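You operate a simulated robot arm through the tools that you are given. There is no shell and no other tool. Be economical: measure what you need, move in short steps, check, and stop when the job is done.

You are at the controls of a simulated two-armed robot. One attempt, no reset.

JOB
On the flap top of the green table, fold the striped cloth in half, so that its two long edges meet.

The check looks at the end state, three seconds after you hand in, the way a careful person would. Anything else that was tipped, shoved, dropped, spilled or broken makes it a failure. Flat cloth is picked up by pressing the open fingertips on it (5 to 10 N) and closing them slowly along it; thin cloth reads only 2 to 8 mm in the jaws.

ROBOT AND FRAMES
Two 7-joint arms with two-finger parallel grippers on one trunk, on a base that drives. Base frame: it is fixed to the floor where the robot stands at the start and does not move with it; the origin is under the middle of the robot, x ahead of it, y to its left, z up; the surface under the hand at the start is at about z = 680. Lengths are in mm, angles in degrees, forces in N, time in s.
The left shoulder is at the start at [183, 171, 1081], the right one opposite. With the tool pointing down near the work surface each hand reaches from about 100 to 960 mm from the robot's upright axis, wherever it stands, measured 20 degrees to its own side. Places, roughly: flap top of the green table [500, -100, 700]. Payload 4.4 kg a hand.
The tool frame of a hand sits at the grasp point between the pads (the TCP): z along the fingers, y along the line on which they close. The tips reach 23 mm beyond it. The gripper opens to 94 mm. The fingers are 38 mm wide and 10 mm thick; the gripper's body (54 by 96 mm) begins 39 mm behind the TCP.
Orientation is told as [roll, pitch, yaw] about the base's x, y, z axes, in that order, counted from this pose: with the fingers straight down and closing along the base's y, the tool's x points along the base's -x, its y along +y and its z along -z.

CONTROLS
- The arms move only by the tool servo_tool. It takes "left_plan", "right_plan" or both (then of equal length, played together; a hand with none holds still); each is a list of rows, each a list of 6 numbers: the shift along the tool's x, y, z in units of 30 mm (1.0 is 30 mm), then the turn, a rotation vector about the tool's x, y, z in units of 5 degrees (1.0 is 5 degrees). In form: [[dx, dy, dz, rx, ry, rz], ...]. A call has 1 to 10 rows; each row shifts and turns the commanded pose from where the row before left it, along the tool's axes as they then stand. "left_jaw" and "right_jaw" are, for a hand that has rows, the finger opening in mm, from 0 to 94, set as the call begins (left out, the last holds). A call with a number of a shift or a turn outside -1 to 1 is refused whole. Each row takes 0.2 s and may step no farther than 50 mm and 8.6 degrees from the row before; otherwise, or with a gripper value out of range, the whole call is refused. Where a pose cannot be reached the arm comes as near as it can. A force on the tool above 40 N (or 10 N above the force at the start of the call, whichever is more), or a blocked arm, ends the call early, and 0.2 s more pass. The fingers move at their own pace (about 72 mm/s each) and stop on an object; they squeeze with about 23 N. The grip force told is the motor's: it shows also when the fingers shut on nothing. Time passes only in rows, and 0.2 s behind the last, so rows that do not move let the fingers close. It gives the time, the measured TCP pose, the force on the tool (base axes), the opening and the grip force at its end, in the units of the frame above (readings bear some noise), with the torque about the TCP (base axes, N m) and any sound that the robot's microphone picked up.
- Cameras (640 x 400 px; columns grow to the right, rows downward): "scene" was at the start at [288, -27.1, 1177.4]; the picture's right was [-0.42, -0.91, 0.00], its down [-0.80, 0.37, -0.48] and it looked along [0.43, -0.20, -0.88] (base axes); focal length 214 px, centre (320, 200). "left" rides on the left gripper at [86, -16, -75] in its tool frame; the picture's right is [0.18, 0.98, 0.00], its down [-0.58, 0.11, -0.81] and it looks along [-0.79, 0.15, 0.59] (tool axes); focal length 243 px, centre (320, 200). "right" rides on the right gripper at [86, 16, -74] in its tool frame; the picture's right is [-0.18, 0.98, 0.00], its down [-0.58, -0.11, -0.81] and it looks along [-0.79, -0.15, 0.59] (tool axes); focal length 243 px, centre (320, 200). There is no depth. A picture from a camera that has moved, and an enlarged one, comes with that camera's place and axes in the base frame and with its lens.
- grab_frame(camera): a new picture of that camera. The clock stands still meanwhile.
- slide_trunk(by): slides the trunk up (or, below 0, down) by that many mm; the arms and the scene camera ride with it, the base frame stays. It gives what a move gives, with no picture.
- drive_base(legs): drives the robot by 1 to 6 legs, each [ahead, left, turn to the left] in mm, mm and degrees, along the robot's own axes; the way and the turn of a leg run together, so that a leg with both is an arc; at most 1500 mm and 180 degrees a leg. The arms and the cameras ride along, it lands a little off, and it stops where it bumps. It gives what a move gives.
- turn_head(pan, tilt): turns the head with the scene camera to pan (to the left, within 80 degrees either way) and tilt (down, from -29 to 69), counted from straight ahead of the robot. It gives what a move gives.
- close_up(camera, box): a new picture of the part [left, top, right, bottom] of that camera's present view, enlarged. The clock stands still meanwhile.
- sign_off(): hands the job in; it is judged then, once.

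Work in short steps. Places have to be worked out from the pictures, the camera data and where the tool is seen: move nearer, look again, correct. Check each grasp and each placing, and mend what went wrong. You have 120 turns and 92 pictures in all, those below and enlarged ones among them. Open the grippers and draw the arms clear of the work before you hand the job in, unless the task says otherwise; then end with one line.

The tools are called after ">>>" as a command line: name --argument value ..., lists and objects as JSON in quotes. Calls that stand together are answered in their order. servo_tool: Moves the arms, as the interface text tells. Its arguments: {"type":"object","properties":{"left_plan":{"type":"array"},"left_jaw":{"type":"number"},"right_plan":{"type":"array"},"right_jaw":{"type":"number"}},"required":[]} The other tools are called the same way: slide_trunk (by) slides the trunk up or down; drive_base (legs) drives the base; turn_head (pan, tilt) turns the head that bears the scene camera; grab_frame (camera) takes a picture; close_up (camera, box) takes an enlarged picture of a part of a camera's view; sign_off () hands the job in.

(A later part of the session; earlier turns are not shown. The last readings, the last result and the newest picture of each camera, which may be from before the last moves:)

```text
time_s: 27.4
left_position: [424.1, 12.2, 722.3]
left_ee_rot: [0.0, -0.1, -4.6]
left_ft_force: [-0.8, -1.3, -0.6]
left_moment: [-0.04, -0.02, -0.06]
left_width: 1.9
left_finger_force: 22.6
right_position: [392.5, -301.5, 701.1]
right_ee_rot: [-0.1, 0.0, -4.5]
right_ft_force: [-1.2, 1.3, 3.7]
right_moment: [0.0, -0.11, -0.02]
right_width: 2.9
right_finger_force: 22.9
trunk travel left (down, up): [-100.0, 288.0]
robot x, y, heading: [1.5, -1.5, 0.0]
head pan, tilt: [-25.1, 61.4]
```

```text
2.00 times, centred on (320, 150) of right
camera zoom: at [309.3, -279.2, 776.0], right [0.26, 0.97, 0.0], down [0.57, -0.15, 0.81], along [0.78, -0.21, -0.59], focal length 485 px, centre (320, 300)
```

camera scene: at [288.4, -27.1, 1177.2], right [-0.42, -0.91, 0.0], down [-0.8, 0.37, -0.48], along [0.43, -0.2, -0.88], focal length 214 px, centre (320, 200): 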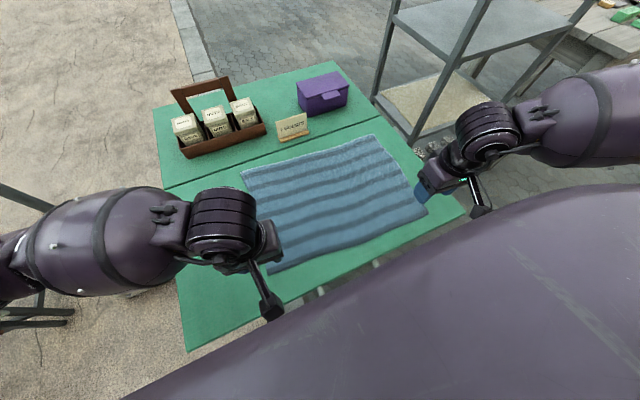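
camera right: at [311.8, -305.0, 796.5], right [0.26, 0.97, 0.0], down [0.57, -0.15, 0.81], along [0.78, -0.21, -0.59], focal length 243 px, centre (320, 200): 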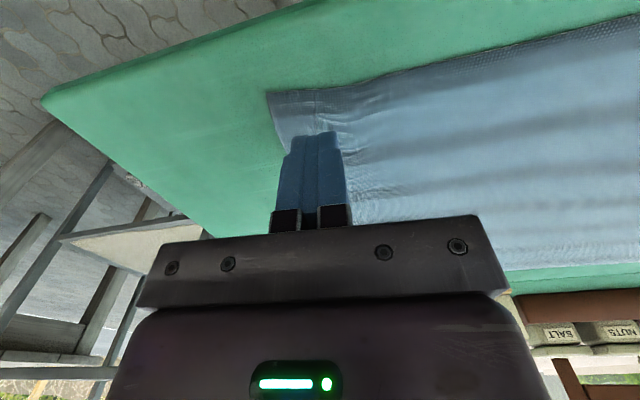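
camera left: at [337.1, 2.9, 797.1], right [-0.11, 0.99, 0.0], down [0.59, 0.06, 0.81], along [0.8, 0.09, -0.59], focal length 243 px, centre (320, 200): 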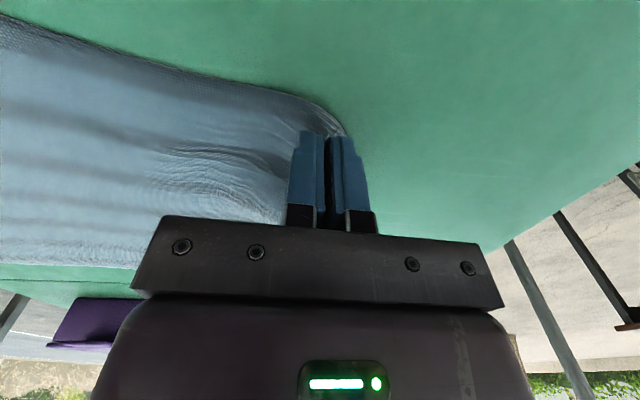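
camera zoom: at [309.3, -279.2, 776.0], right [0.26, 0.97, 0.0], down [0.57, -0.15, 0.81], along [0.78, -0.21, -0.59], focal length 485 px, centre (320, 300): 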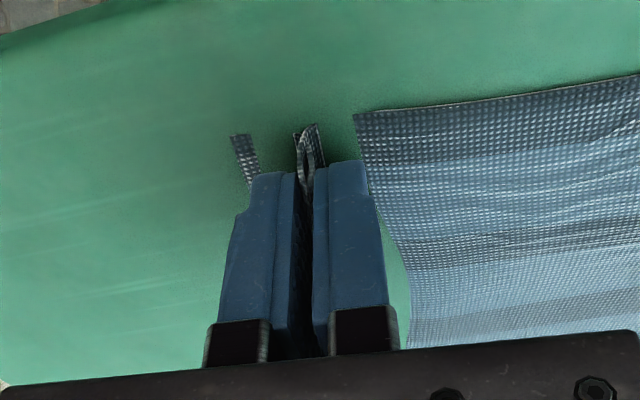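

The right now holds 2.9 mm of cloth. I'll lift it to match the left and check both.

>>> servo_tool --right_plan '[[0, 0, -0.2, 0, 0, 0], [0, 0, -0.3, 0, 0, 0], [0, 0, -0.3, 0, 0, 0], [0, 0, 0, 0, 0, 0]]'

>>> grab_frame --camera "right"

>>> grab_frame --camera "scene"

```text
time_s: 28.4
left_position: [425.0, 12.3, 723.3]
left_ee_rot: [0.0, 0.0, -4.5]
left_ft_force: [0.0, -1.1, 0.3]
left_moment: [-0.05, -0.01, 0.0]
left_width: 2.1
left_finger_force: 23.2
right_position: [393.5, -302.7, 724.6]
right_ee_rot: [-0.1, 0.0, -4.6]
right_ft_force: [-0.4, 0.5, -0.7]
right_moment: [0.01, 0.03, 0.01]
right_width: 2.5
right_finger_force: 23.2
trunk travel left (down, up): [-100.0, 288.0]
robot x, y, heading: [1.5, 1.1, -0.2]
head pan, tilt: [-25.1, 61.4]
```

```text
66 pictures are left
camera right: at [309.3, -279.6, 800.2], right [0.26, 0.97, 0.0], down [0.57, -0.15, 0.81], along [0.78, -0.21, -0.59], focal length 243 px, centre (320, 200)
```

right: 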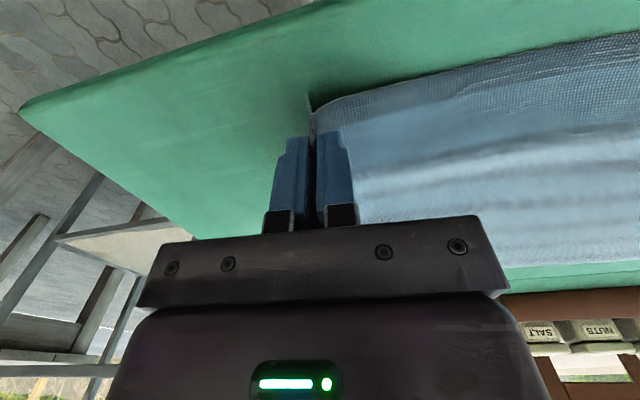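

```text
65 pictures are left
camera scene: at [288.1, -27.1, 1177.4], right [-0.42, -0.91, 0.0], down [-0.8, 0.37, -0.48], along [0.43, -0.2, -0.88], focal length 214 px, centre (320, 200)
```

scene: 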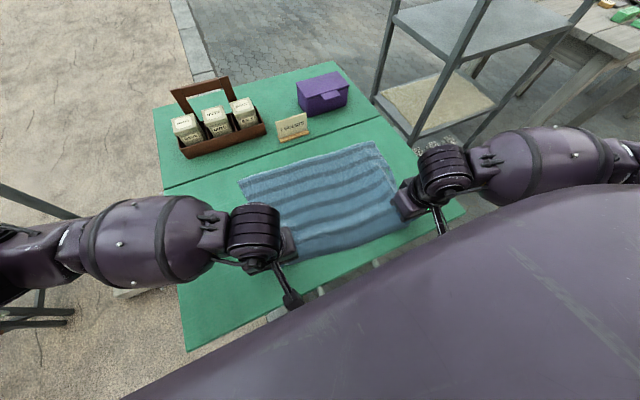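

Both hands hold the near edge. I'll swing it up toward the fold line in an arc, tipping the fingers gradually back toward me so the edge can turn over.

>>> servo_tool --left_plan '[[-0.05, 0, -0.497, 0, 0.5, 0], [-0.132, 0, -0.49, 0, 0.5, 0], [-0.206, 0, -0.476, 0, 0.5, 0], [-0.282, 0, -0.464, 0, 0.5, 0], [-0.348, 0, -0.447, 0, 0.5, 0], [-0.412, 0, -0.422, 0, 0.5, 0], [-0.468, 0, -0.391, 0, 0.5, 0], [-0.514, 0, -0.365, 0, 0.5, 0], [-0.553, 0, -0.322, 0, 0.5, 0], [-0.582, 0, -0.285, 0, 0.5, 0]]' --right_plan '[[-0.05, 0, -0.497, 0, 0.5, 0], [-0.132, 0, -0.49, 0, 0.5, 0], [-0.206, 0, -0.476, 0, 0.5, 0], [-0.282, 0, -0.464, 0, 0.5, 0], [-0.348, 0, -0.447, 0, 0.5, 0], [-0.412, 0, -0.422, 0, 0.5, 0], [-0.468, 0, -0.391, 0, 0.5, 0], [-0.514, 0, -0.365, 0, 0.5, 0], [-0.553, 0, -0.322, 0, 0.5, 0], [-0.582, 0, -0.285, 0, 0.5, 0]]'

>>> grab_frame --camera "scene"

>>> grab_frame --camera "right"

>>> grab_frame --camera "left"

```text
time_s: 30.6
left_position: [547.8, 2.3, 816.0]
left_ee_rot: [0.0, 25.2, -4.6]
left_ft_force: [0.5, -0.4, -0.3]
left_moment: [0.01, 0.04, -0.01]
left_width: 2.3
left_finger_force: 23.2
right_position: [518.1, -310.7, 819.5]
right_ee_rot: [0.0, 25.1, -4.6]
right_ft_force: [0.3, 0.0, 0.3]
right_moment: [-0.02, 0.03, 0.02]
right_width: 2.7
right_finger_force: 23.1
right hand out of reach, approached as far as the arm can: row 1
trunk travel left (down, up): [-100.0, 288.0]
robot x, y, heading: [-1.1, -4.1, -0.2]
head pan, tilt: [-25.1, 61.4]
```

```text
64 pictures are left
camera scene: at [288.5, -27.1, 1177.1], right [-0.42, -0.91, 0.0], down [-0.8, 0.37, -0.48], along [0.43, -0.2, -0.88], focal length 214 px, centre (320, 200)
```

scene: 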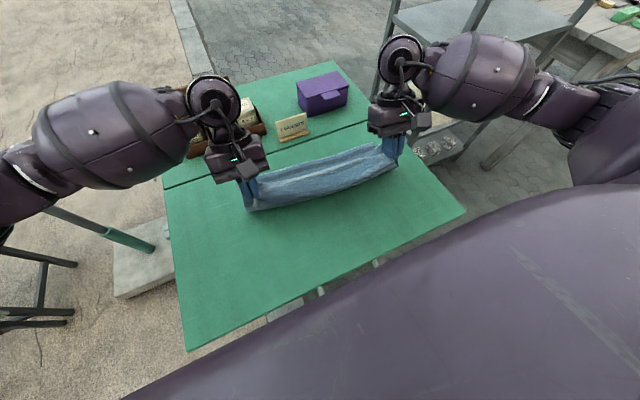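

```text
63 pictures are left
camera right: at [473.8, -291.8, 924.1], right [0.24, 0.97, -0.08], down [0.86, -0.18, 0.48], along [0.45, -0.19, -0.87], focal length 243 px, centre (320, 200)
```

right: 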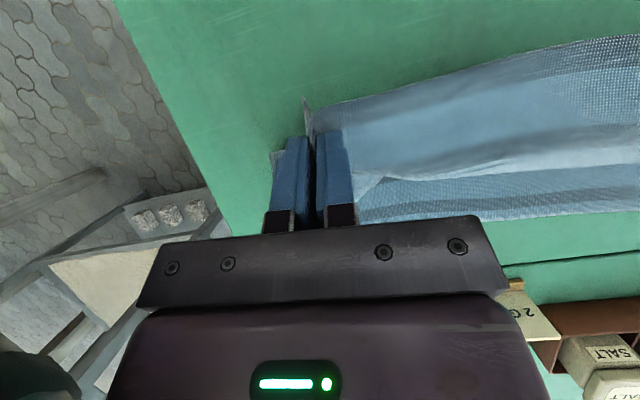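

```text
62 pictures are left
camera left: at [500.6, -10.3, 921.3], right [-0.09, 0.99, 0.08], down [0.87, 0.04, 0.48], along [0.48, 0.11, -0.87], focal length 243 px, centre (320, 200)
```

left: 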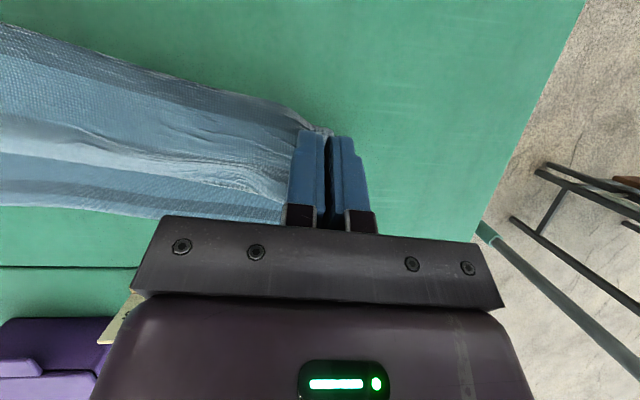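

The edge now hangs over the fold line and the lower half hasn't moved. I'll do the first part of the descent toward the far side with more tilt, then check.

>>> servo_tool --left_plan '[[-0.45, 0, -0.17, 0, 0.6, 0], [-0.465, 0, -0.119, 0, 0.6, 0], [-0.475, 0, -0.076, 0, 0.6, 0], [-0.48, 0, -0.022, 0, 0.6, 0], [-0.477, 0, 0.029, 0, 0.6, 0], [-0.471, 0, 0.074, 0, 0.6, 0]]' --right_plan '[[-0.45, 0, -0.17, 0, 0.6, 0], [-0.465, 0, -0.119, 0, 0.6, 0], [-0.475, 0, -0.076, 0, 0.6, 0], [-0.48, 0, -0.022, 0, 0.6, 0], [-0.477, 0, 0.029, 0, 0.6, 0], [-0.471, 0, 0.074, 0, 0.6, 0]]'

>>> grab_frame --camera "scene"

>>> grab_frame --camera "left"

```text
time_s: 32.0
left_position: [621.6, -3.7, 779.6]
left_ee_rot: [0.0, 43.1, -4.7]
left_ft_force: [0.3, -0.2, -0.3]
left_moment: [-0.01, 0.02, 0.01]
left_width: 2.3
left_finger_force: 22.7
right_position: [590.7, -317.7, 781.5]
right_ee_rot: [0.0, 43.1, -4.6]
right_ft_force: [-0.4, -0.4, -0.5]
right_moment: [-0.04, 0.02, -0.01]
right_width: 2.7
right_finger_force: 23.1
trunk travel left (down, up): [-100.0, 288.0]
robot x, y, heading: [0.8, -1.6, -0.1]
head pan, tilt: [-25.1, 61.4]
```

```text
61 pictures are left
camera scene: at [288.6, -27.2, 1177.1], right [-0.42, -0.91, 0.0], down [-0.8, 0.37, -0.48], along [0.43, -0.2, -0.88], focal length 214 px, centre (320, 200)
```

scene: 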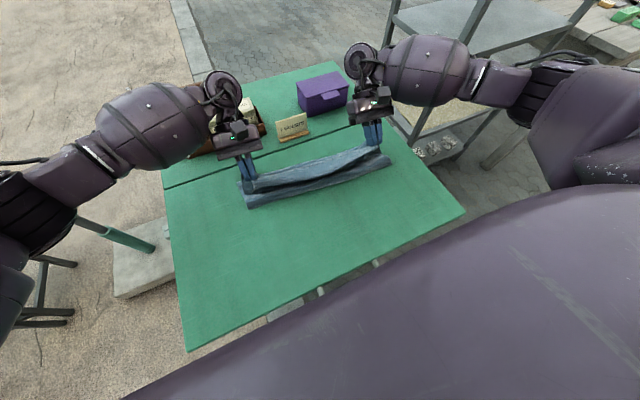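

```text
60 pictures are left
camera left: at [609.1, -18.8, 893.2], right [-0.06, 0.99, 0.13], down [0.98, 0.03, 0.19], along [0.18, 0.13, -0.97], focal length 243 px, centre (320, 200)
```

left: 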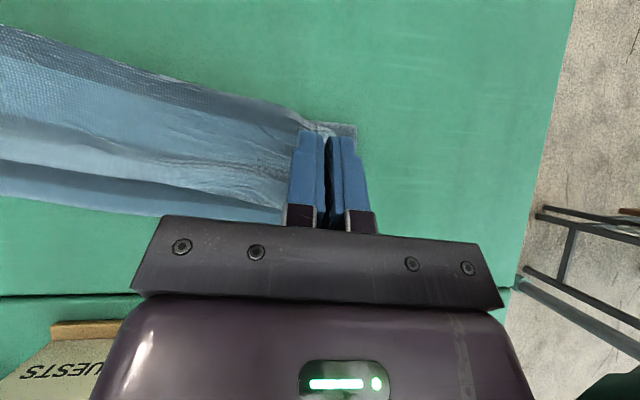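

The fold is progressing cleanly. I'll finish the descent close to the table, slightly inside the far edge.

>>> servo_tool --left_plan '[[-0.463, 0, 0.125, 0, 0.6, 0], [-0.444, 0, 0.174, 0, 0.6, 0], [-0.424, 0, 0.218, 0, 0.6, 0], [-0.396, 0, 0.263, 0, 0.6, 0], [0, 0, 0, 0, 0, 0]]' --right_plan '[[-0.463, 0, 0.125, 0, 0.6, 0], [-0.444, 0, 0.174, 0, 0.6, 0], [-0.424, 0, 0.218, 0, 0.6, 0], [-0.396, 0, 0.263, 0, 0.6, 0], [0, 0, 0, 0, 0, 0]]'

>>> grab_frame --camera "scene"

>>> grab_frame --camera "left"

>>> grab_frame --camera "right"

```text
time_s: 33.2
left_position: [639.2, -7.2, 726.5]
left_ee_rot: [0.0, 55.0, -4.6]
left_ft_force: [-0.6, -0.8, -0.2]
left_moment: [0.02, -0.03, 0.0]
left_width: 2.2
left_finger_force: 22.9
right_position: [607.9, -318.1, 729.7]
right_ee_rot: [0.0, 55.0, -4.4]
right_ft_force: [0.1, -0.2, 1.0]
right_moment: [0.02, -0.03, 0.01]
right_width: 3.0
right_finger_force: 23.0
trunk travel left (down, up): [-100.0, 288.0]
robot x, y, heading: [0.6, 2.4, -0.2]
head pan, tilt: [-25.1, 61.4]
```

```text
59 pictures are left
camera scene: at [287.6, -27.1, 1177.7], right [-0.42, -0.91, 0.0], down [-0.8, 0.37, -0.48], along [0.43, -0.2, -0.88], focal length 214 px, centre (320, 200)
```

scene: 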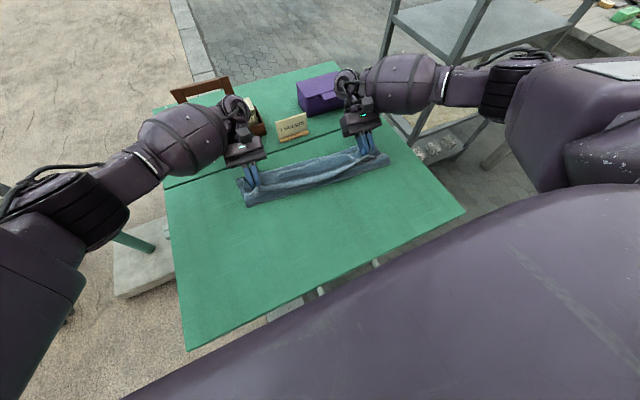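

```text
58 pictures are left
camera left: at [649.7, -22.6, 840.5], right [-0.03, 0.99, 0.15], down [1.0, 0.03, -0.01], along [-0.02, 0.15, -0.99], focal length 243 px, centre (320, 200)
```

left: 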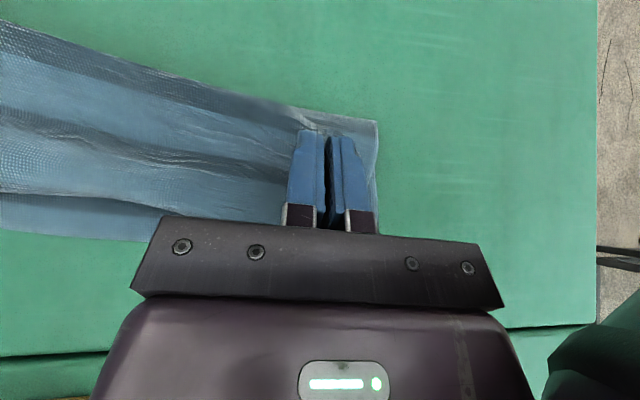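

```text
57 pictures are left
camera right: at [622.3, -303.4, 843.6], right [0.18, 0.97, -0.15], down [0.98, -0.19, -0.01], along [-0.04, -0.15, -0.99], focal length 243 px, centre (320, 200)
```

right: 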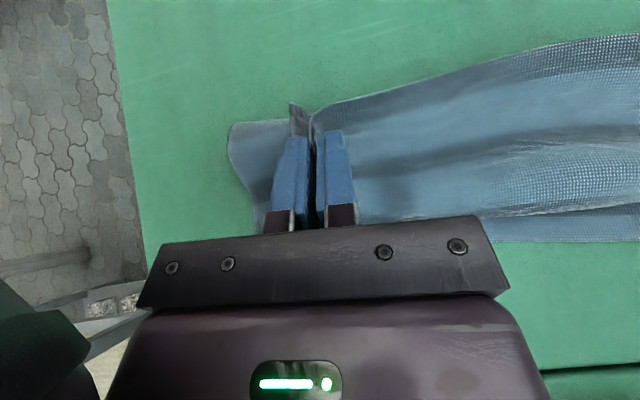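

The near edge's hem is still facing me on top (a Z-fold), because the grip clamps a 38 mm strip of cloth that can't turn over. I'll retrace the arc exactly to lay the cloth back, then regrasp in a better way.

>>> servo_tool --left_plan '[[0, 0, 0, 0, -0.6, 0], [0.396, 0, -0.263, 0, -0.6, 0], [0.424, 0, -0.218, 0, -0.6, 0], [0.444, 0, -0.174, 0, -0.6, 0], [0.463, 0, -0.125, 0, -0.6, 0], [0.471, 0, -0.074, 0, -0.6, 0], [0.477, 0, -0.029, 0, -0.6, 0], [0.48, 0, 0.022, 0, -0.6, 0], [0.475, 0, 0.076, 0, -0.6, 0], [0.465, 0, 0.119, 0, -0.6, 0]]' --right_plan '[[0, 0, 0, 0, -0.6, 0], [0.396, 0, -0.263, 0, -0.6, 0], [0.424, 0, -0.218, 0, -0.6, 0], [0.444, 0, -0.174, 0, -0.6, 0], [0.463, 0, -0.125, 0, -0.6, 0], [0.471, 0, -0.074, 0, -0.6, 0], [0.477, 0, -0.029, 0, -0.6, 0], [0.48, 0, 0.022, 0, -0.6, 0], [0.475, 0, 0.076, 0, -0.6, 0], [0.465, 0, 0.119, 0, -0.6, 0]]'

>>> servo_tool --left_plan '[[0.45, 0, 0.17, 0, -0.5, 0], [0.582, 0, 0.285, 0, -0.5, 0], [0.553, 0, 0.322, 0, -0.5, 0], [0.514, 0, 0.365, 0, -0.5, 0], [0.468, 0, 0.391, 0, -0.5, 0], [0.412, 0, 0.422, 0, -0.5, 0], [0.348, 0, 0.447, 0, -0.5, 0], [0.282, 0, 0.464, 0, -0.5, 0], [0.206, 0, 0.476, 0, -0.5, 0], [0.132, 0, 0.49, 0, -0.5, 0]]' --right_plan '[[0.45, 0, 0.17, 0, -0.5, 0], [0.582, 0, 0.285, 0, -0.5, 0], [0.553, 0, 0.322, 0, -0.5, 0], [0.514, 0, 0.365, 0, -0.5, 0], [0.468, 0, 0.391, 0, -0.5, 0], [0.412, 0, 0.422, 0, -0.5, 0], [0.348, 0, 0.447, 0, -0.5, 0], [0.282, 0, 0.464, 0, -0.5, 0], [0.206, 0, 0.476, 0, -0.5, 0], [0.132, 0, 0.49, 0, -0.5, 0]]'

>>> grab_frame --camera "scene"

```text
time_s: 35.4
left_position: [563.0, 0.8, 816.8]
left_ee_rot: [0.0, 25.0, -4.5]
left_ft_force: [0.9, -1.0, -0.4]
left_moment: [-0.04, 0.03, -0.01]
left_width: 2.2
left_finger_force: 23.1
right_position: [531.4, -312.8, 818.1]
right_ee_rot: [0.0, 24.8, -4.7]
right_ft_force: [0.0, 1.1, 0.3]
right_moment: [0.0, -0.03, 0.0]
right_width: 2.6
right_finger_force: 22.9
trunk travel left (down, up): [-100.0, 288.0]
robot x, y, heading: [3.6, -1.6, -0.1]
head pan, tilt: [-25.1, 61.4]
```

```text
time_s: 37.2
left_position: [437.8, 4.8, 768.9]
left_ee_rot: [-1.2, 5.3, -5.0]
left_ft_force: [0.0, -0.5, 0.5]
left_moment: [-0.02, -0.01, 0.01]
left_width: 0.1
left_finger_force: 22.4
right_position: [416.4, -337.2, 783.1]
right_ee_rot: [-9.8, 4.6, 0.4]
right_ft_force: [0.5, 0.2, -0.7]
right_moment: [-0.01, 0.02, 0.0]
right_width: 2.7
right_finger_force: 22.3
right hand out of reach, approached as far as the arm can: row 8
trunk travel left (down, up): [-100.0, 288.0]
robot x, y, heading: [3.3, -2.7, -0.3]
head pan, tilt: [-25.1, 61.4]
stopped in row 9 (left hand): the force on the tool passed its limit at 50 N (the readings are from after the stop); the commanded pose is now the measured one
```

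```text
56 pictures are left
camera scene: at [288.1, -26.4, 1177.6], right [-0.42, -0.91, 0.0], down [-0.8, 0.37, -0.48], along [0.43, -0.2, -0.88], focal length 214 px, centre (320, 200)
```

scene: 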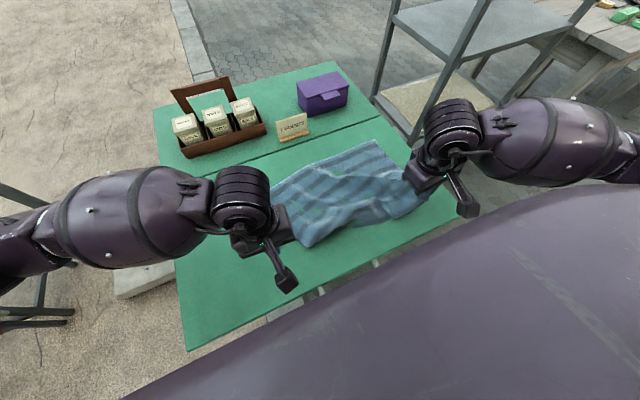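

The right arm hit a kinematic limit and jerked, and the left lost its grip, but the right still holds. I'll straighten the right hand and lower its corner to the table.

>>> servo_tool --right_plan '[[0.1, -0.05, 0.5, -0.4, -0.18, 0.2], [0.1, -0.05, 0.5, -0.4, -0.18, 0.2], [0.1, -0.05, 0.5, -0.4, -0.18, 0.2], [0.1, -0.05, 0.5, -0.4, -0.18, 0.2], [0.1, -0.05, 0.35, -0.4, -0.18, 0.2], [0, 0, 0, 0, 0, 0]]' --left_plan '[[0, 0, -0.5, 0.1, -0.2, 0], [0, 0.3, -0.5, 0.1, -0.2, 0], [0, 0.5, -0.5, 0, -0.2, 0], [0, 0.6, 0, 0, -0.2, 0], [0, 0.6, 0, 0, -0.2, 0], [0, 0, 0, 0, 0, 0]]'

>>> grab_frame --camera "scene"

>>> grab_frame --camera "left"

>>> grab_frame --camera "right"

```text
time_s: 38.6
left_position: [446.4, 65.6, 812.5]
left_ee_rot: [-2.3, 0.4, -4.8]
left_ft_force: [-0.1, 0.4, 0.1]
left_moment: [0.02, 0.02, 0.0]
left_width: 0.1
left_finger_force: 22.8
right_position: [397.2, -352.1, 714.2]
right_ee_rot: [0.1, 0.0, -4.2]
right_ft_force: [0.1, 1.0, 0.6]
right_moment: [-0.02, 0.02, 0.02]
right_width: 2.7
right_finger_force: 23.0
trunk travel left (down, up): [-100.0, 288.0]
robot x, y, heading: [0.6, 1.4, -0.1]
head pan, tilt: [-25.1, 61.4]
```

```text
55 pictures are left
camera scene: at [288.2, -27.0, 1177.4], right [-0.42, -0.91, 0.0], down [-0.8, 0.37, -0.48], along [0.43, -0.2, -0.88], focal length 214 px, centre (320, 200)
```

scene: 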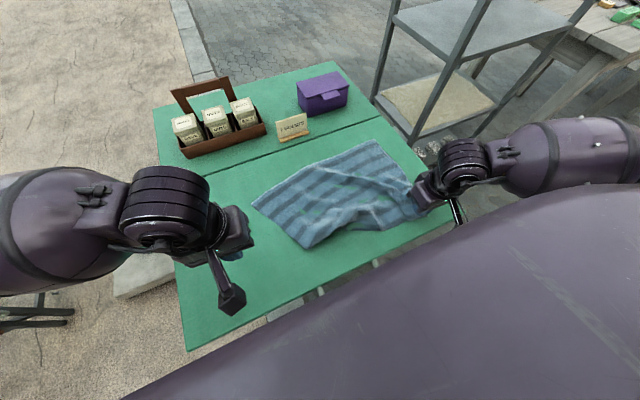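

```text
54 pictures are left
camera left: at [359.9, 60.8, 888.4], right [-0.1, 0.99, -0.04], down [0.6, 0.09, 0.8], along [0.8, 0.06, -0.6], focal length 243 px, centre (320, 200)
```

left: 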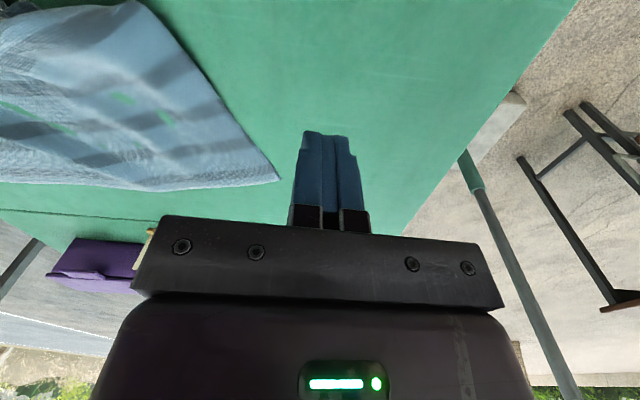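

```text
53 pictures are left
camera right: at [312.8, -330.6, 788.9], right [0.26, 0.97, 0.0], down [0.57, -0.15, 0.81], along [0.78, -0.21, -0.59], focal length 243 px, centre (320, 200)
```

right: 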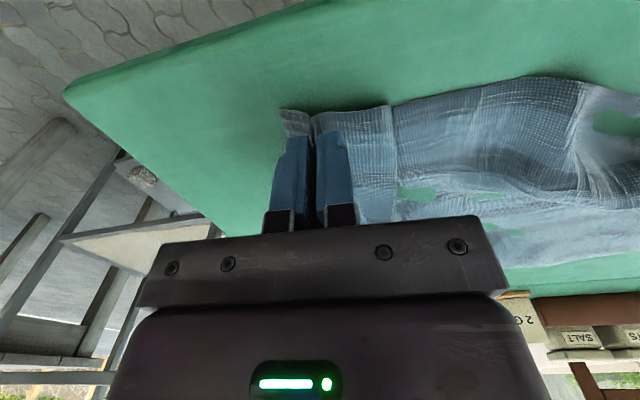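

The cloth is rumpled and its left end was pulled right (left corners at about [430,-52] and [598,26]). I'll release the right, raise both hands, and then back the base off a bit to give the arms more room.

>>> servo_tool --right_plan '[[0, 0, 0.3, 0, 0, 0], [0, 0, 0, 0, 0, 0], [0, 0, 0, 0, 0, 0]]'

>>> servo_tool --right_plan '[[0, 0, 0, 0, 0, 0], [0, 0, 0, 0, 0, 0], [0, 0, -0.3, 0, 0, 0], [0, 0, -1, 0, 0, 0], [0, 0, -1, 0, 0, 0], [0, 0, -1, 0, 0, 0]]' --right_jaw 60

>>> drive_base --legs '[[-120, 0, 0]]'

>>> turn_head --pan -12 --tilt 55

>>> grab_frame --camera "scene"

```text
time_s: 39.4
left_position: [446.2, 65.7, 812.0]
left_ee_rot: [-2.3, 0.3, -4.6]
left_ft_force: [-0.4, 0.0, -0.4]
left_moment: [-0.03, -0.04, 0.02]
left_width: 0.1
left_finger_force: 23.0
right_position: [396.0, -351.9, 707.2]
right_ee_rot: [0.1, -0.2, -4.2]
right_ft_force: [0.3, 0.8, 1.7]
right_moment: [-0.01, 0.0, 0.07]
right_width: 2.5
right_finger_force: 23.1
trunk travel left (down, up): [-100.0, 288.0]
robot x, y, heading: [0.4, -2.4, 0.1]
head pan, tilt: [-25.1, 61.4]
```

```text
time_s: 40.8
left_position: [446.0, 66.2, 811.6]
left_ee_rot: [-2.1, 0.2, -4.7]
left_ft_force: [0.6, -0.5, -0.5]
left_moment: [0.01, -0.01, 0.0]
left_width: 0.0
left_finger_force: 23.3
right_position: [395.1, -362.6, 771.8]
right_ee_rot: [0.1, 0.1, -4.2]
right_ft_force: [-0.4, -0.8, 0.0]
right_moment: [0.02, -0.03, -0.01]
right_width: 60.3
right_finger_force: 0.1
right hand out of reach, approached as far as the arm can: row 5, 6
trunk travel left (down, up): [-100.0, 288.0]
robot x, y, heading: [3.0, 3.0, -0.1]
head pan, tilt: [-25.1, 61.4]
```

```text
time_s: 42.1
left_position: [326.8, 65.3, 812.1]
left_ee_rot: [-2.1, 0.3, -4.8]
left_ft_force: [-0.5, 0.2, 0.6]
left_moment: [0.01, 0.0, -0.01]
left_width: 0.0
left_finger_force: 22.7
right_position: [276.2, -362.1, 773.7]
right_ee_rot: [0.2, -0.1, -4.3]
right_ft_force: [-0.7, 0.2, 0.6]
right_moment: [-0.01, 0.03, 0.0]
right_width: 60.1
right_finger_force: 0.1
trunk travel left (down, up): [-100.0, 288.0]
robot x, y, heading: [-116.9, -1.8, -0.1]
head pan, tilt: [-25.1, 61.4]
```

```text
time_s: 42.8
left_position: [326.2, 65.6, 812.4]
left_ee_rot: [-2.2, 0.2, -4.8]
left_ft_force: [0.1, 0.7, 0.5]
left_moment: [-0.05, 0.02, -0.01]
left_width: 0.2
left_finger_force: 22.9
right_position: [276.5, -364.1, 771.8]
right_ee_rot: [0.2, 0.0, -4.3]
right_ft_force: [1.1, 0.3, 0.0]
right_moment: [-0.01, -0.03, 0.0]
right_width: 60.1
right_finger_force: 0.0
trunk travel left (down, up): [-100.0, 288.0]
robot x, y, heading: [-119.1, 0.3, 0.0]
head pan, tilt: [-12.0, 55.0]
```

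```text
52 pictures are left
camera scene: at [180.0, -14.7, 1185.1], right [-0.21, -0.98, 0.0], down [-0.8, 0.17, -0.57], along [0.56, -0.12, -0.82], focal length 214 px, centre (320, 200)
```

scene: 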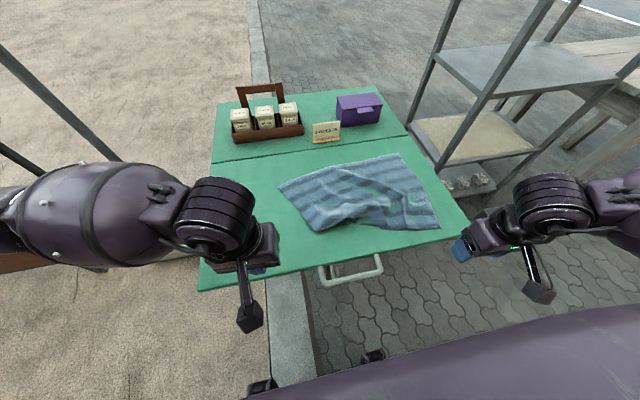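

I'll look closely at the cloth's present shape before straightening it.

>>> close_up --camera "scene" --box '[250, 130, 470, 268]'

```text
2.90 times, centred on (360, 199) of scene
camera zoom: at [180.0, -14.7, 1185.1], right [-0.21, -0.98, 0.0], down [-0.8, 0.17, -0.57], along [0.56, -0.12, -0.82], focal length 622 px, centre (204, 203)
```

zoom: 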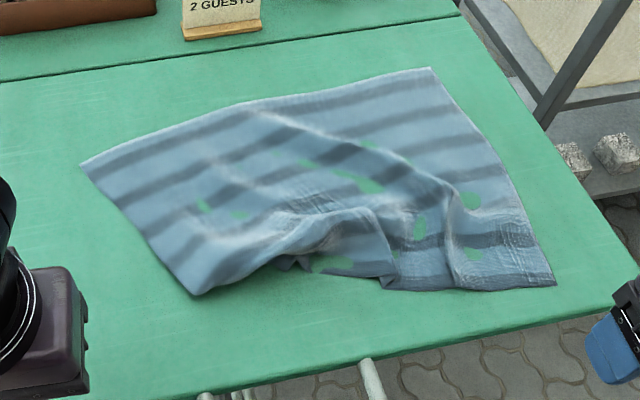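

The left part looks tucked under along the near side. I'll grip near the far-left corner (about [597,23]) with the left hand, lift that end high so the tuck falls open, and lay it back out to the left.

>>> servo_tool --left_plan '[[-0.904, -0.347, 0.2, -0.05, 0, -0.39], [-0.904, -0.347, 0.2, -0.05, 0, -0.39], [-0.904, -0.347, 0.2, -0.05, 0, -0.39], [-0.904, -0.347, 0.2, -0.05, 0, -0.39], [-0.904, -0.347, 0.3, -0.05, 0, -0.39], [-0.904, -0.347, 0.3, -0.05, 0, -0.39], [-0.904, -0.347, 0.3, -0.05, 0, -0.39], [-0.904, -0.347, 0.3, -0.05, 0, -0.39], [-0.904, -0.347, 0.3, -0.05, 0, -0.39], [-0.904, -0.347, 0.3, 0, 0, -0.39]]' --left_jaw 60

>>> grab_frame --camera "left"

```text
time_s: 45.0
left_position: [602.4, -21.3, 733.9]
left_ee_rot: [0.2, 0.7, 14.7]
left_ft_force: [-0.7, 0.0, -0.2]
left_moment: [-0.02, -0.02, 0.0]
left_width: 60.0
left_finger_force: 0.1
right_position: [276.9, -364.0, 772.3]
right_ee_rot: [0.3, 0.0, -4.3]
right_ft_force: [0.3, 0.5, -0.2]
right_moment: [0.0, -0.02, -0.02]
right_width: 60.1
right_finger_force: 0.1
trunk travel left (down, up): [-100.0, 288.0]
robot x, y, heading: [-114.9, 4.1, -0.1]
head pan, tilt: [-12.0, 55.0]
```

```text
50 pictures are left
camera left: at [524.2, -57.9, 809.5], right [-0.43, 0.9, 0.01], down [0.54, 0.25, 0.8], along [0.72, 0.34, -0.6], focal length 243 px, centre (320, 200)
```

left: 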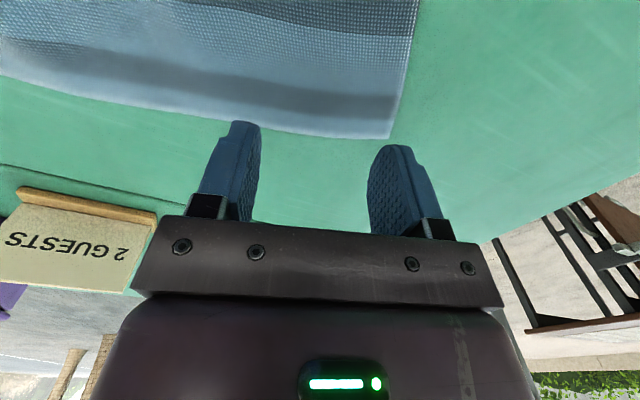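

The far-left corner is at [598,29] and the fingers straddle the edge well. I'll lower to contact.

>>> servo_tool --left_plan '[[0, 0, 0.4, 0, 0, 0], [0, 0, 0.4, 0, 0, 0], [0, 0, 0.2, 0, 0, 0], [0, 0, 0.06, 0, 0, 0], [0, 0, 0, 0, 0, 0]]'

```text
time_s: 46.2
left_position: [601.5, -21.4, 704.4]
left_ee_rot: [0.2, 0.5, 14.7]
left_ft_force: [0.7, 0.8, 11.7]
left_moment: [-0.32, -0.2, 0.0]
left_width: 59.9
left_finger_force: 0.1
right_position: [276.0, -362.1, 772.4]
right_ee_rot: [0.2, -0.1, -4.3]
right_ft_force: [0.0, 0.1, 0.2]
right_moment: [-0.04, -0.01, -0.01]
right_width: 60.0
right_finger_force: 0.1
trunk travel left (down, up): [-100.0, 288.0]
robot x, y, heading: [-121.3, -1.9, -0.1]
head pan, tilt: [-12.0, 55.0]
```

Contact is 12 N. I'll close stepwise.

>>> servo_tool --left_plan '[[0, 0, 0, 0, 0, 0], [0, 0, 0, 0, 0, 0]]' --left_jaw 50

>>> servo_tool --left_plan '[[0, 0, 0.02, 0, 0, 0], [0, 0, 0, 0, 0, 0]]' --left_jaw 40

>>> servo_tool --left_plan '[[0, 0, 0, 0, 0, 0], [0, 0, 0, 0, 0, 0]]' --left_jaw 30

>>> close_up --camera "left" --box '[200, 50, 440, 250]'

```text
time_s: 46.8
left_position: [601.0, -20.6, 702.8]
left_ee_rot: [0.3, 0.5, 14.6]
left_ft_force: [-0.5, 0.4, 14.5]
left_moment: [-0.32, -0.22, 0.0]
left_width: 49.9
left_finger_force: 0.0
right_position: [276.1, -362.6, 774.1]
right_ee_rot: [0.2, 0.0, -4.3]
right_ft_force: [0.2, -0.5, -0.4]
right_moment: [0.04, 0.04, 0.0]
right_width: 59.7
right_finger_force: 0.0
trunk travel left (down, up): [-100.0, 288.0]
robot x, y, heading: [-123.0, -0.4, -0.3]
head pan, tilt: [-12.0, 55.0]
```

```text
time_s: 47.4
left_position: [600.6, -21.0, 702.2]
left_ee_rot: [0.2, 0.5, 14.8]
left_ft_force: [-1.8, 1.0, 18.4]
left_moment: [-0.36, -0.26, -0.01]
left_width: 39.5
left_finger_force: 0.1
right_position: [275.7, -361.6, 773.2]
right_ee_rot: [0.2, -0.1, -4.2]
right_ft_force: [0.4, -0.2, -0.7]
right_moment: [0.03, 0.01, 0.0]
right_width: 59.9
right_finger_force: 0.1
trunk travel left (down, up): [-100.0, 288.0]
robot x, y, heading: [-121.2, -0.0, -0.1]
head pan, tilt: [-12.0, 55.0]
```

```text
time_s: 48.0
left_position: [601.7, -20.5, 703.3]
left_ee_rot: [0.1, 0.4, 14.7]
left_ft_force: [-2.1, 0.8, 20.5]
left_moment: [-0.28, -0.26, -0.01]
left_width: 29.6
left_finger_force: 0.1
right_position: [275.3, -362.0, 772.5]
right_ee_rot: [0.2, -0.1, -4.3]
right_ft_force: [-0.2, -1.2, 0.0]
right_moment: [0.0, 0.0, 0.01]
right_width: 60.0
right_finger_force: 0.0
trunk travel left (down, up): [-100.0, 288.0]
robot x, y, heading: [-117.7, -0.7, -0.1]
head pan, tilt: [-12.0, 55.0]
```

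```text
2.00 times, centred on (320, 150) of left
camera zoom: at [522.7, -57.5, 778.9], right [-0.43, 0.9, 0.0], down [0.54, 0.25, 0.8], along [0.72, 0.34, -0.6], focal length 485 px, centre (320, 300)
```

zoom: 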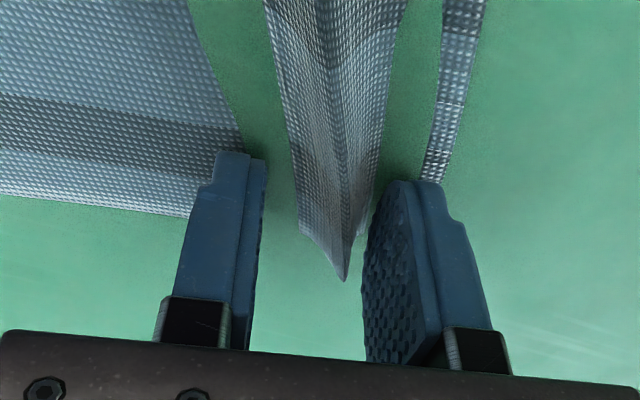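

A tall ridge again. I'll ease the pressure and close on it.

>>> servo_tool --left_plan '[[0, 0, -0.04, 0, 0, 0], [0, 0, 0, 0, 0, 0]]' --left_jaw 18

>>> servo_tool --left_plan '[[0, 0, -0.02, 0, 0, 0], [0, 0, 0, 0, 0, 0]]' --left_jaw 8

>>> servo_tool --left_plan '[[0, 0, 0, 0, 0, 0], [0, 0, 0, 0, 0, 0]]' --left_jaw 0

```text
time_s: 48.6
left_position: [600.9, -21.2, 703.1]
left_ee_rot: [0.1, 0.6, 14.7]
left_ft_force: [-0.9, -2.6, 16.3]
left_moment: [-0.22, -0.21, -0.03]
left_width: 18.9
left_finger_force: 0.9
right_position: [276.0, -361.8, 773.1]
right_ee_rot: [0.1, -0.1, -4.3]
right_ft_force: [-0.6, -0.4, -0.2]
right_moment: [0.01, -0.02, -0.04]
right_width: 59.8
right_finger_force: 0.0
trunk travel left (down, up): [-100.0, 288.0]
robot x, y, heading: [-124.3, -2.4, 0.1]
head pan, tilt: [-12.0, 55.0]
```

```text
time_s: 49.2
left_position: [601.6, -19.3, 702.9]
left_ee_rot: [0.3, 0.6, 14.6]
left_ft_force: [-1.6, 1.2, 12.2]
left_moment: [-0.06, -0.15, 0.01]
left_width: 8.5
left_finger_force: 0.4
right_position: [275.9, -362.8, 772.6]
right_ee_rot: [0.2, 0.0, -4.2]
right_ft_force: [-0.4, 0.4, -0.1]
right_moment: [-0.01, -0.01, 0.0]
right_width: 60.3
right_finger_force: 0.1
trunk travel left (down, up): [-100.0, 288.0]
robot x, y, heading: [-119.9, 2.3, -0.1]
head pan, tilt: [-12.0, 55.0]
```

```text
time_s: 49.8
left_position: [601.9, -20.4, 703.3]
left_ee_rot: [0.4, 0.6, 14.7]
left_ft_force: [-0.3, 2.4, 9.7]
left_moment: [0.01, -0.08, 0.0]
left_width: 2.6
left_finger_force: 23.2
right_position: [275.6, -361.5, 772.1]
right_ee_rot: [0.1, -0.1, -4.3]
right_ft_force: [0.7, -0.2, -0.1]
right_moment: [-0.01, 0.0, 0.0]
right_width: 60.1
right_finger_force: 0.0
trunk travel left (down, up): [-100.0, 288.0]
robot x, y, heading: [-122.6, 0.3, 0.1]
head pan, tilt: [-12.0, 55.0]
```

Gripped (2.6 mm). I'll lift this end high, a bit to the left, turning the hand square to the table.

>>> servo_tool --left_plan '[[0, 0, -0.4, 0, 0, 0], [0, 0.1, -0.7, 0, 0, 0.4], [0, 0.2, -0.7, 0, 0, 0.4], [0, 0.2, -0.7, 0, 0, 0.4], [0, 0.2, -0.7, 0, 0, 0.4], [0, 0.2, -0.7, 0, 0, 0.4], [0, 0.2, -0.7, 0, 0, 0.4], [0, 0.2, -0.7, 0, 0, 0.4], [0, 0.2, -0.7, 0, 0, 0.4], [0, 0, 0, 0, 0, 0.4]]'

>>> grab_frame --camera "scene"

>>> grab_frame --camera "right"

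```text
time_s: 52.0
left_position: [599.2, 23.3, 883.8]
left_ee_rot: [0.1, 0.7, -3.3]
left_ft_force: [0.1, -0.3, -0.6]
left_moment: [0.02, -0.01, 0.05]
left_width: 2.5
left_finger_force: 22.8
right_position: [276.1, -363.0, 772.1]
right_ee_rot: [0.3, -0.1, -4.2]
right_ft_force: [1.0, 0.5, 0.0]
right_moment: [0.02, 0.01, -0.01]
right_width: 59.8
right_finger_force: 0.0
trunk travel left (down, up): [-100.0, 288.0]
robot x, y, heading: [-120.8, -2.0, -0.2]
head pan, tilt: [-12.0, 55.0]
```

```text
48 pictures are left
camera scene: at [180.3, -14.7, 1184.9], right [-0.21, -0.98, 0.0], down [-0.8, 0.17, -0.57], along [0.56, -0.12, -0.82], focal length 214 px, centre (320, 200)
```

scene: 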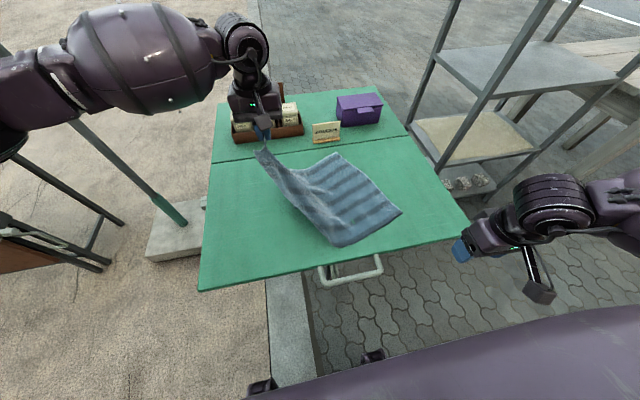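

```text
47 pictures are left
camera right: at [192.8, -340.8, 847.3], right [0.26, 0.97, 0.0], down [0.57, -0.15, 0.81], along [0.78, -0.21, -0.59], focal length 243 px, centre (320, 200)
```

right: 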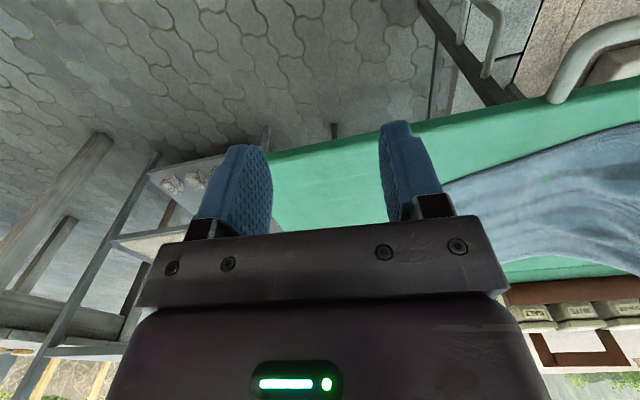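

The lift opened the tuck. New plan: grip the far edge's other corner with the right hand too, let the cloth hang from that edge, then lay it down so this edge ends on top without needing to be turned over. First I'll look at that corner.

>>> close_up --camera "scene" --box '[240, 130, 430, 250]'

```text
3.33 times, centred on (335, 190) of scene
camera zoom: at [180.3, -14.7, 1184.9], right [-0.21, -0.98, 0.0], down [-0.8, 0.17, -0.57], along [0.56, -0.12, -0.82], focal length 715 px, centre (270, 233)
```

zoom: 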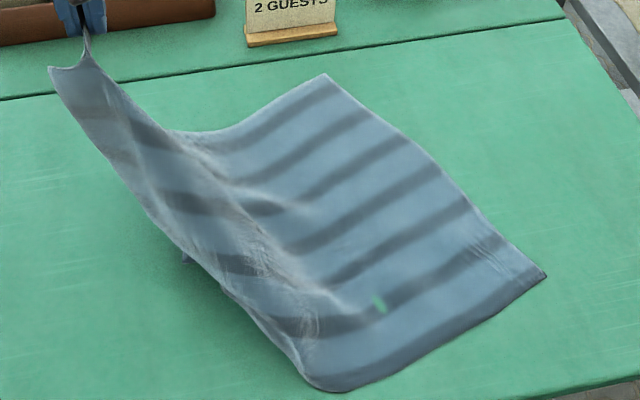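

The corner is at about [705,-186], with its edge at roughly +22° yaw. I'll bring the right hand over it.

>>> servo_tool --right_plan '[[-0.88, 0.387, -0.07, 0, 0, -0.35], [-0.88, 0.387, -0.07, 0, 0, -0.35], [-0.88, 0.387, -0.07, 0, 0, -0.35], [-0.88, 0.387, -0.07, 0, 0, -0.35], [-0.88, 0.387, -0.07, 0, 0, -0.35], [-0.88, 0.387, -0.07, 0, 0, -0.35], [-0.88, 0.387, -0.07, 0, 0, -0.35], [-0.88, 0.387, -0.07, 0, 0, -0.35], [-0.88, 0.387, -0.07, 0, 0, -0.35], [-0.88, 0.387, -0.07, 0, 0, -0.35]]' --right_jaw 60

>>> servo_tool --right_plan '[[-0.944, 0.169, 0.3, 0, 0, -0.29], [-0.944, 0.169, 0.3, 0, 0, -0.29], [-0.944, 0.169, 0.3, 0, 0, -0.29], [-0.944, 0.169, 0.3, 0, 0, -0.29], [-0.944, 0.169, 0.3, 0, 0, -0.29], [-0.944, 0.169, 0.3, 0, 0, -0.29], [0, 0, 0, 0, 0, 0]]'

>>> grab_frame --camera "right"

```text
time_s: 54.2
left_position: [600.0, 23.6, 883.0]
left_ee_rot: [0.1, 0.7, -3.4]
left_ft_force: [-0.1, -1.4, 0.0]
left_moment: [0.03, 0.01, 0.02]
left_width: 2.9
left_finger_force: 22.8
right_position: [531.0, -230.1, 792.7]
right_ee_rot: [0.1, 0.0, 13.4]
right_ft_force: [-0.8, 0.0, -0.2]
right_moment: [0.03, -0.04, -0.01]
right_width: 60.2
right_finger_force: 0.0
trunk travel left (down, up): [-100.0, 288.0]
robot x, y, heading: [-120.2, 0.3, -0.1]
head pan, tilt: [-12.0, 55.0]
```

```text
time_s: 55.8
left_position: [598.4, 23.8, 884.4]
left_ee_rot: [0.0, 0.6, -3.3]
left_ft_force: [-0.2, -1.1, -1.1]
left_moment: [-0.03, -0.04, 0.07]
left_width: 2.8
left_finger_force: 22.5
right_position: [684.4, -151.0, 741.1]
right_ee_rot: [0.0, -0.2, 21.9]
right_ft_force: [-0.4, 0.8, -0.4]
right_moment: [0.01, 0.0, 0.0]
right_width: 60.0
right_finger_force: 0.0
trunk travel left (down, up): [-100.0, 288.0]
robot x, y, heading: [-119.0, 0.0, -0.1]
head pan, tilt: [-12.0, 55.0]
```

```text
45 pictures are left
camera right: at [599.9, -170.5, 815.0], right [-0.2, 0.98, 0.0], down [0.58, 0.11, 0.81], along [0.79, 0.16, -0.59], focal length 243 px, centre (320, 200)
```

right: 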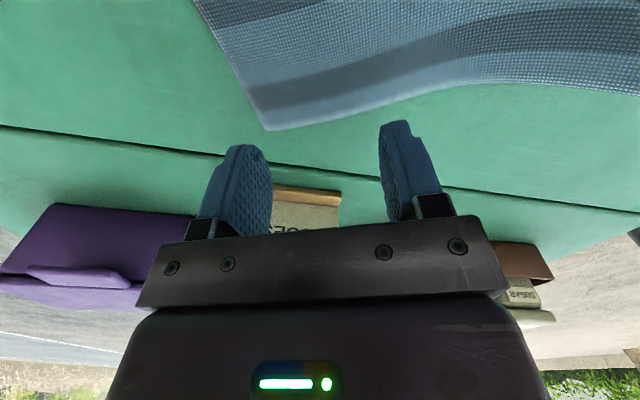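

The corner is confirmed at [709,-185] and the grip position is good. I'll descend to contact.

>>> servo_tool --right_plan '[[0, 0, 0.5, 0, 0, 0], [0, 0, 0.4, 0, 0, 0], [0, 0, 0.25, 0, 0, 0], [0, 0, 0.12, 0, 0, 0], [0, 0, 0, 0, 0, 0]]'

```text
time_s: 57.0
left_position: [597.9, 24.0, 884.2]
left_ee_rot: [0.0, 0.5, -3.4]
left_ft_force: [0.2, -0.2, -0.2]
left_moment: [0.0, -0.03, 0.02]
left_width: 2.7
left_finger_force: 22.6
right_position: [685.2, -152.9, 704.6]
right_ee_rot: [0.2, -0.4, 21.9]
right_ft_force: [-1.1, -0.2, 9.8]
right_moment: [-0.2, 0.08, -0.01]
right_width: 60.1
right_finger_force: 0.1
trunk travel left (down, up): [-100.0, 288.0]
robot x, y, heading: [-120.9, 0.2, -0.2]
head pan, tilt: [-12.0, 55.0]
```

Contact is 10 N. I'll close in steps, adding slight pressure.

>>> servo_tool --right_plan '[[0, 0, 0.03, 0, 0, 0], [0, 0, 0, 0, 0, 0]]' --right_jaw 50

>>> servo_tool --right_plan '[[0, 0, 0.0, 0, 0, 0], [0, 0, 0, 0, 0, 0]]' --right_jaw 40

>>> servo_tool --right_plan '[[0, 0, 0, 0, 0, 0], [0, 0, 0, 0, 0, 0]]' --right_jaw 30

>>> close_up --camera "right" --box '[200, 50, 440, 250]'

```text
time_s: 57.6
left_position: [597.4, 23.6, 885.5]
left_ee_rot: [0.0, 0.5, -3.3]
left_ft_force: [0.8, -0.2, 0.4]
left_moment: [0.02, 0.0, 0.01]
left_width: 2.7
left_finger_force: 23.1
right_position: [686.0, -151.2, 702.8]
right_ee_rot: [0.0, -0.2, 21.8]
right_ft_force: [1.0, 0.3, 18.5]
right_moment: [-0.27, 0.12, 0.02]
right_width: 48.8
right_finger_force: 0.0
trunk travel left (down, up): [-100.0, 288.0]
robot x, y, heading: [-120.7, -2.9, -0.1]
head pan, tilt: [-12.0, 55.0]
```

```text
time_s: 58.2
left_position: [597.5, 23.9, 884.4]
left_ee_rot: [-0.1, 0.5, -3.3]
left_ft_force: [0.1, -0.3, 0.2]
left_moment: [-0.03, 0.0, 0.03]
left_width: 2.7
left_finger_force: 23.1
right_position: [684.6, -151.0, 704.6]
right_ee_rot: [0.2, -0.2, 21.9]
right_ft_force: [0.9, 0.8, 21.2]
right_moment: [-0.27, 0.12, 0.02]
right_width: 38.6
right_finger_force: 0.0
trunk travel left (down, up): [-100.0, 288.0]
robot x, y, heading: [-118.1, 1.1, -0.0]
head pan, tilt: [-12.0, 55.0]
```

```text
time_s: 58.8
left_position: [597.5, 24.3, 884.9]
left_ee_rot: [0.0, 0.5, -3.4]
left_ft_force: [-0.1, 0.1, 0.1]
left_moment: [0.02, 0.02, 0.07]
left_width: 2.8
left_finger_force: 22.9
right_position: [684.2, -150.4, 704.2]
right_ee_rot: [0.0, -0.2, 21.8]
right_ft_force: [-0.4, 0.9, 23.1]
right_moment: [-0.3, 0.07, 0.0]
right_width: 28.8
right_finger_force: 0.1
trunk travel left (down, up): [-100.0, 288.0]
robot x, y, heading: [-119.0, 0.6, 0.1]
head pan, tilt: [-12.0, 55.0]
```

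```text
2.00 times, centred on (320, 150) of right
camera zoom: at [599.1, -169.6, 778.5], right [-0.2, 0.98, 0.0], down [0.58, 0.11, 0.81], along [0.79, 0.16, -0.59], focal length 485 px, centre (320, 300)
```

zoom: 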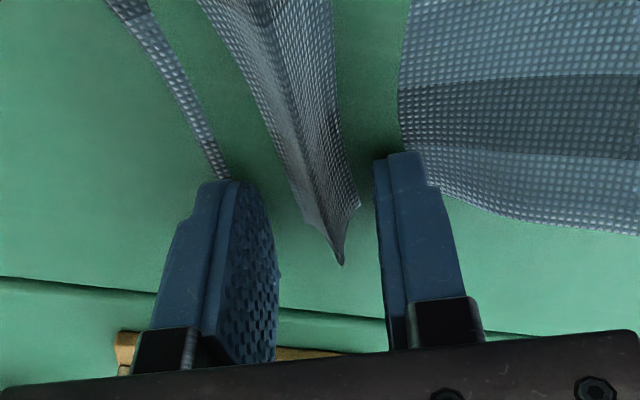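

The ridge is tall and centred. I'll ease off and close.

>>> servo_tool --right_plan '[[0, 0, -0.05, 0, 0, 0], [0, 0, 0, 0, 0, 0]]' --right_jaw 18

>>> servo_tool --right_plan '[[0, 0, -0.02, 0, 0, 0], [0, 0, 0, 0, 0, 0]]' --right_jaw 8

>>> servo_tool --right_plan '[[0, 0, 0, 0, 0, 0], [0, 0, 0, 0, 0, 0]]' --right_jaw 0

```text
time_s: 59.4
left_position: [597.1, 23.5, 884.7]
left_ee_rot: [0.0, 0.6, -3.2]
left_ft_force: [0.7, 0.2, -0.3]
left_moment: [-0.01, 0.01, 0.04]
left_width: 2.7
left_finger_force: 22.8
right_position: [684.2, -151.8, 704.6]
right_ee_rot: [0.2, -0.2, 21.9]
right_ft_force: [-0.2, -2.4, 19.2]
right_moment: [-0.24, 0.15, 0.04]
right_width: 18.0
right_finger_force: 0.0
trunk travel left (down, up): [-100.0, 288.0]
robot x, y, heading: [-115.0, -1.2, 0.0]
head pan, tilt: [-12.0, 55.0]
```

```text
time_s: 60.0
left_position: [598.5, 24.1, 884.2]
left_ee_rot: [0.0, 0.6, -3.3]
left_ft_force: [0.4, -0.9, 0.0]
left_moment: [-0.02, -0.04, 0.06]
left_width: 2.8
left_finger_force: 23.0
right_position: [684.5, -151.3, 704.4]
right_ee_rot: [0.2, 0.0, 21.9]
right_ft_force: [-0.7, 1.9, 15.8]
right_moment: [-0.09, 0.17, -0.03]
right_width: 7.1
right_finger_force: 0.0
trunk travel left (down, up): [-100.0, 288.0]
robot x, y, heading: [-120.3, -1.1, 0.2]
head pan, tilt: [-12.0, 55.0]
```

```text
time_s: 60.6
left_position: [598.5, 23.8, 883.3]
left_ee_rot: [0.0, 0.6, -3.3]
left_ft_force: [-1.1, -0.2, -0.3]
left_moment: [0.01, -0.02, 0.01]
left_width: 2.7
left_finger_force: 23.1
right_position: [684.7, -152.4, 704.1]
right_ee_rot: [0.1, -0.2, 22.0]
right_ft_force: [-0.2, 0.8, 12.3]
right_moment: [-0.08, 0.2, 0.01]
right_width: 2.8
right_finger_force: 22.9
trunk travel left (down, up): [-100.0, 288.0]
robot x, y, heading: [-118.1, -2.7, -0.2]
head pan, tilt: [-12.0, 55.0]
```

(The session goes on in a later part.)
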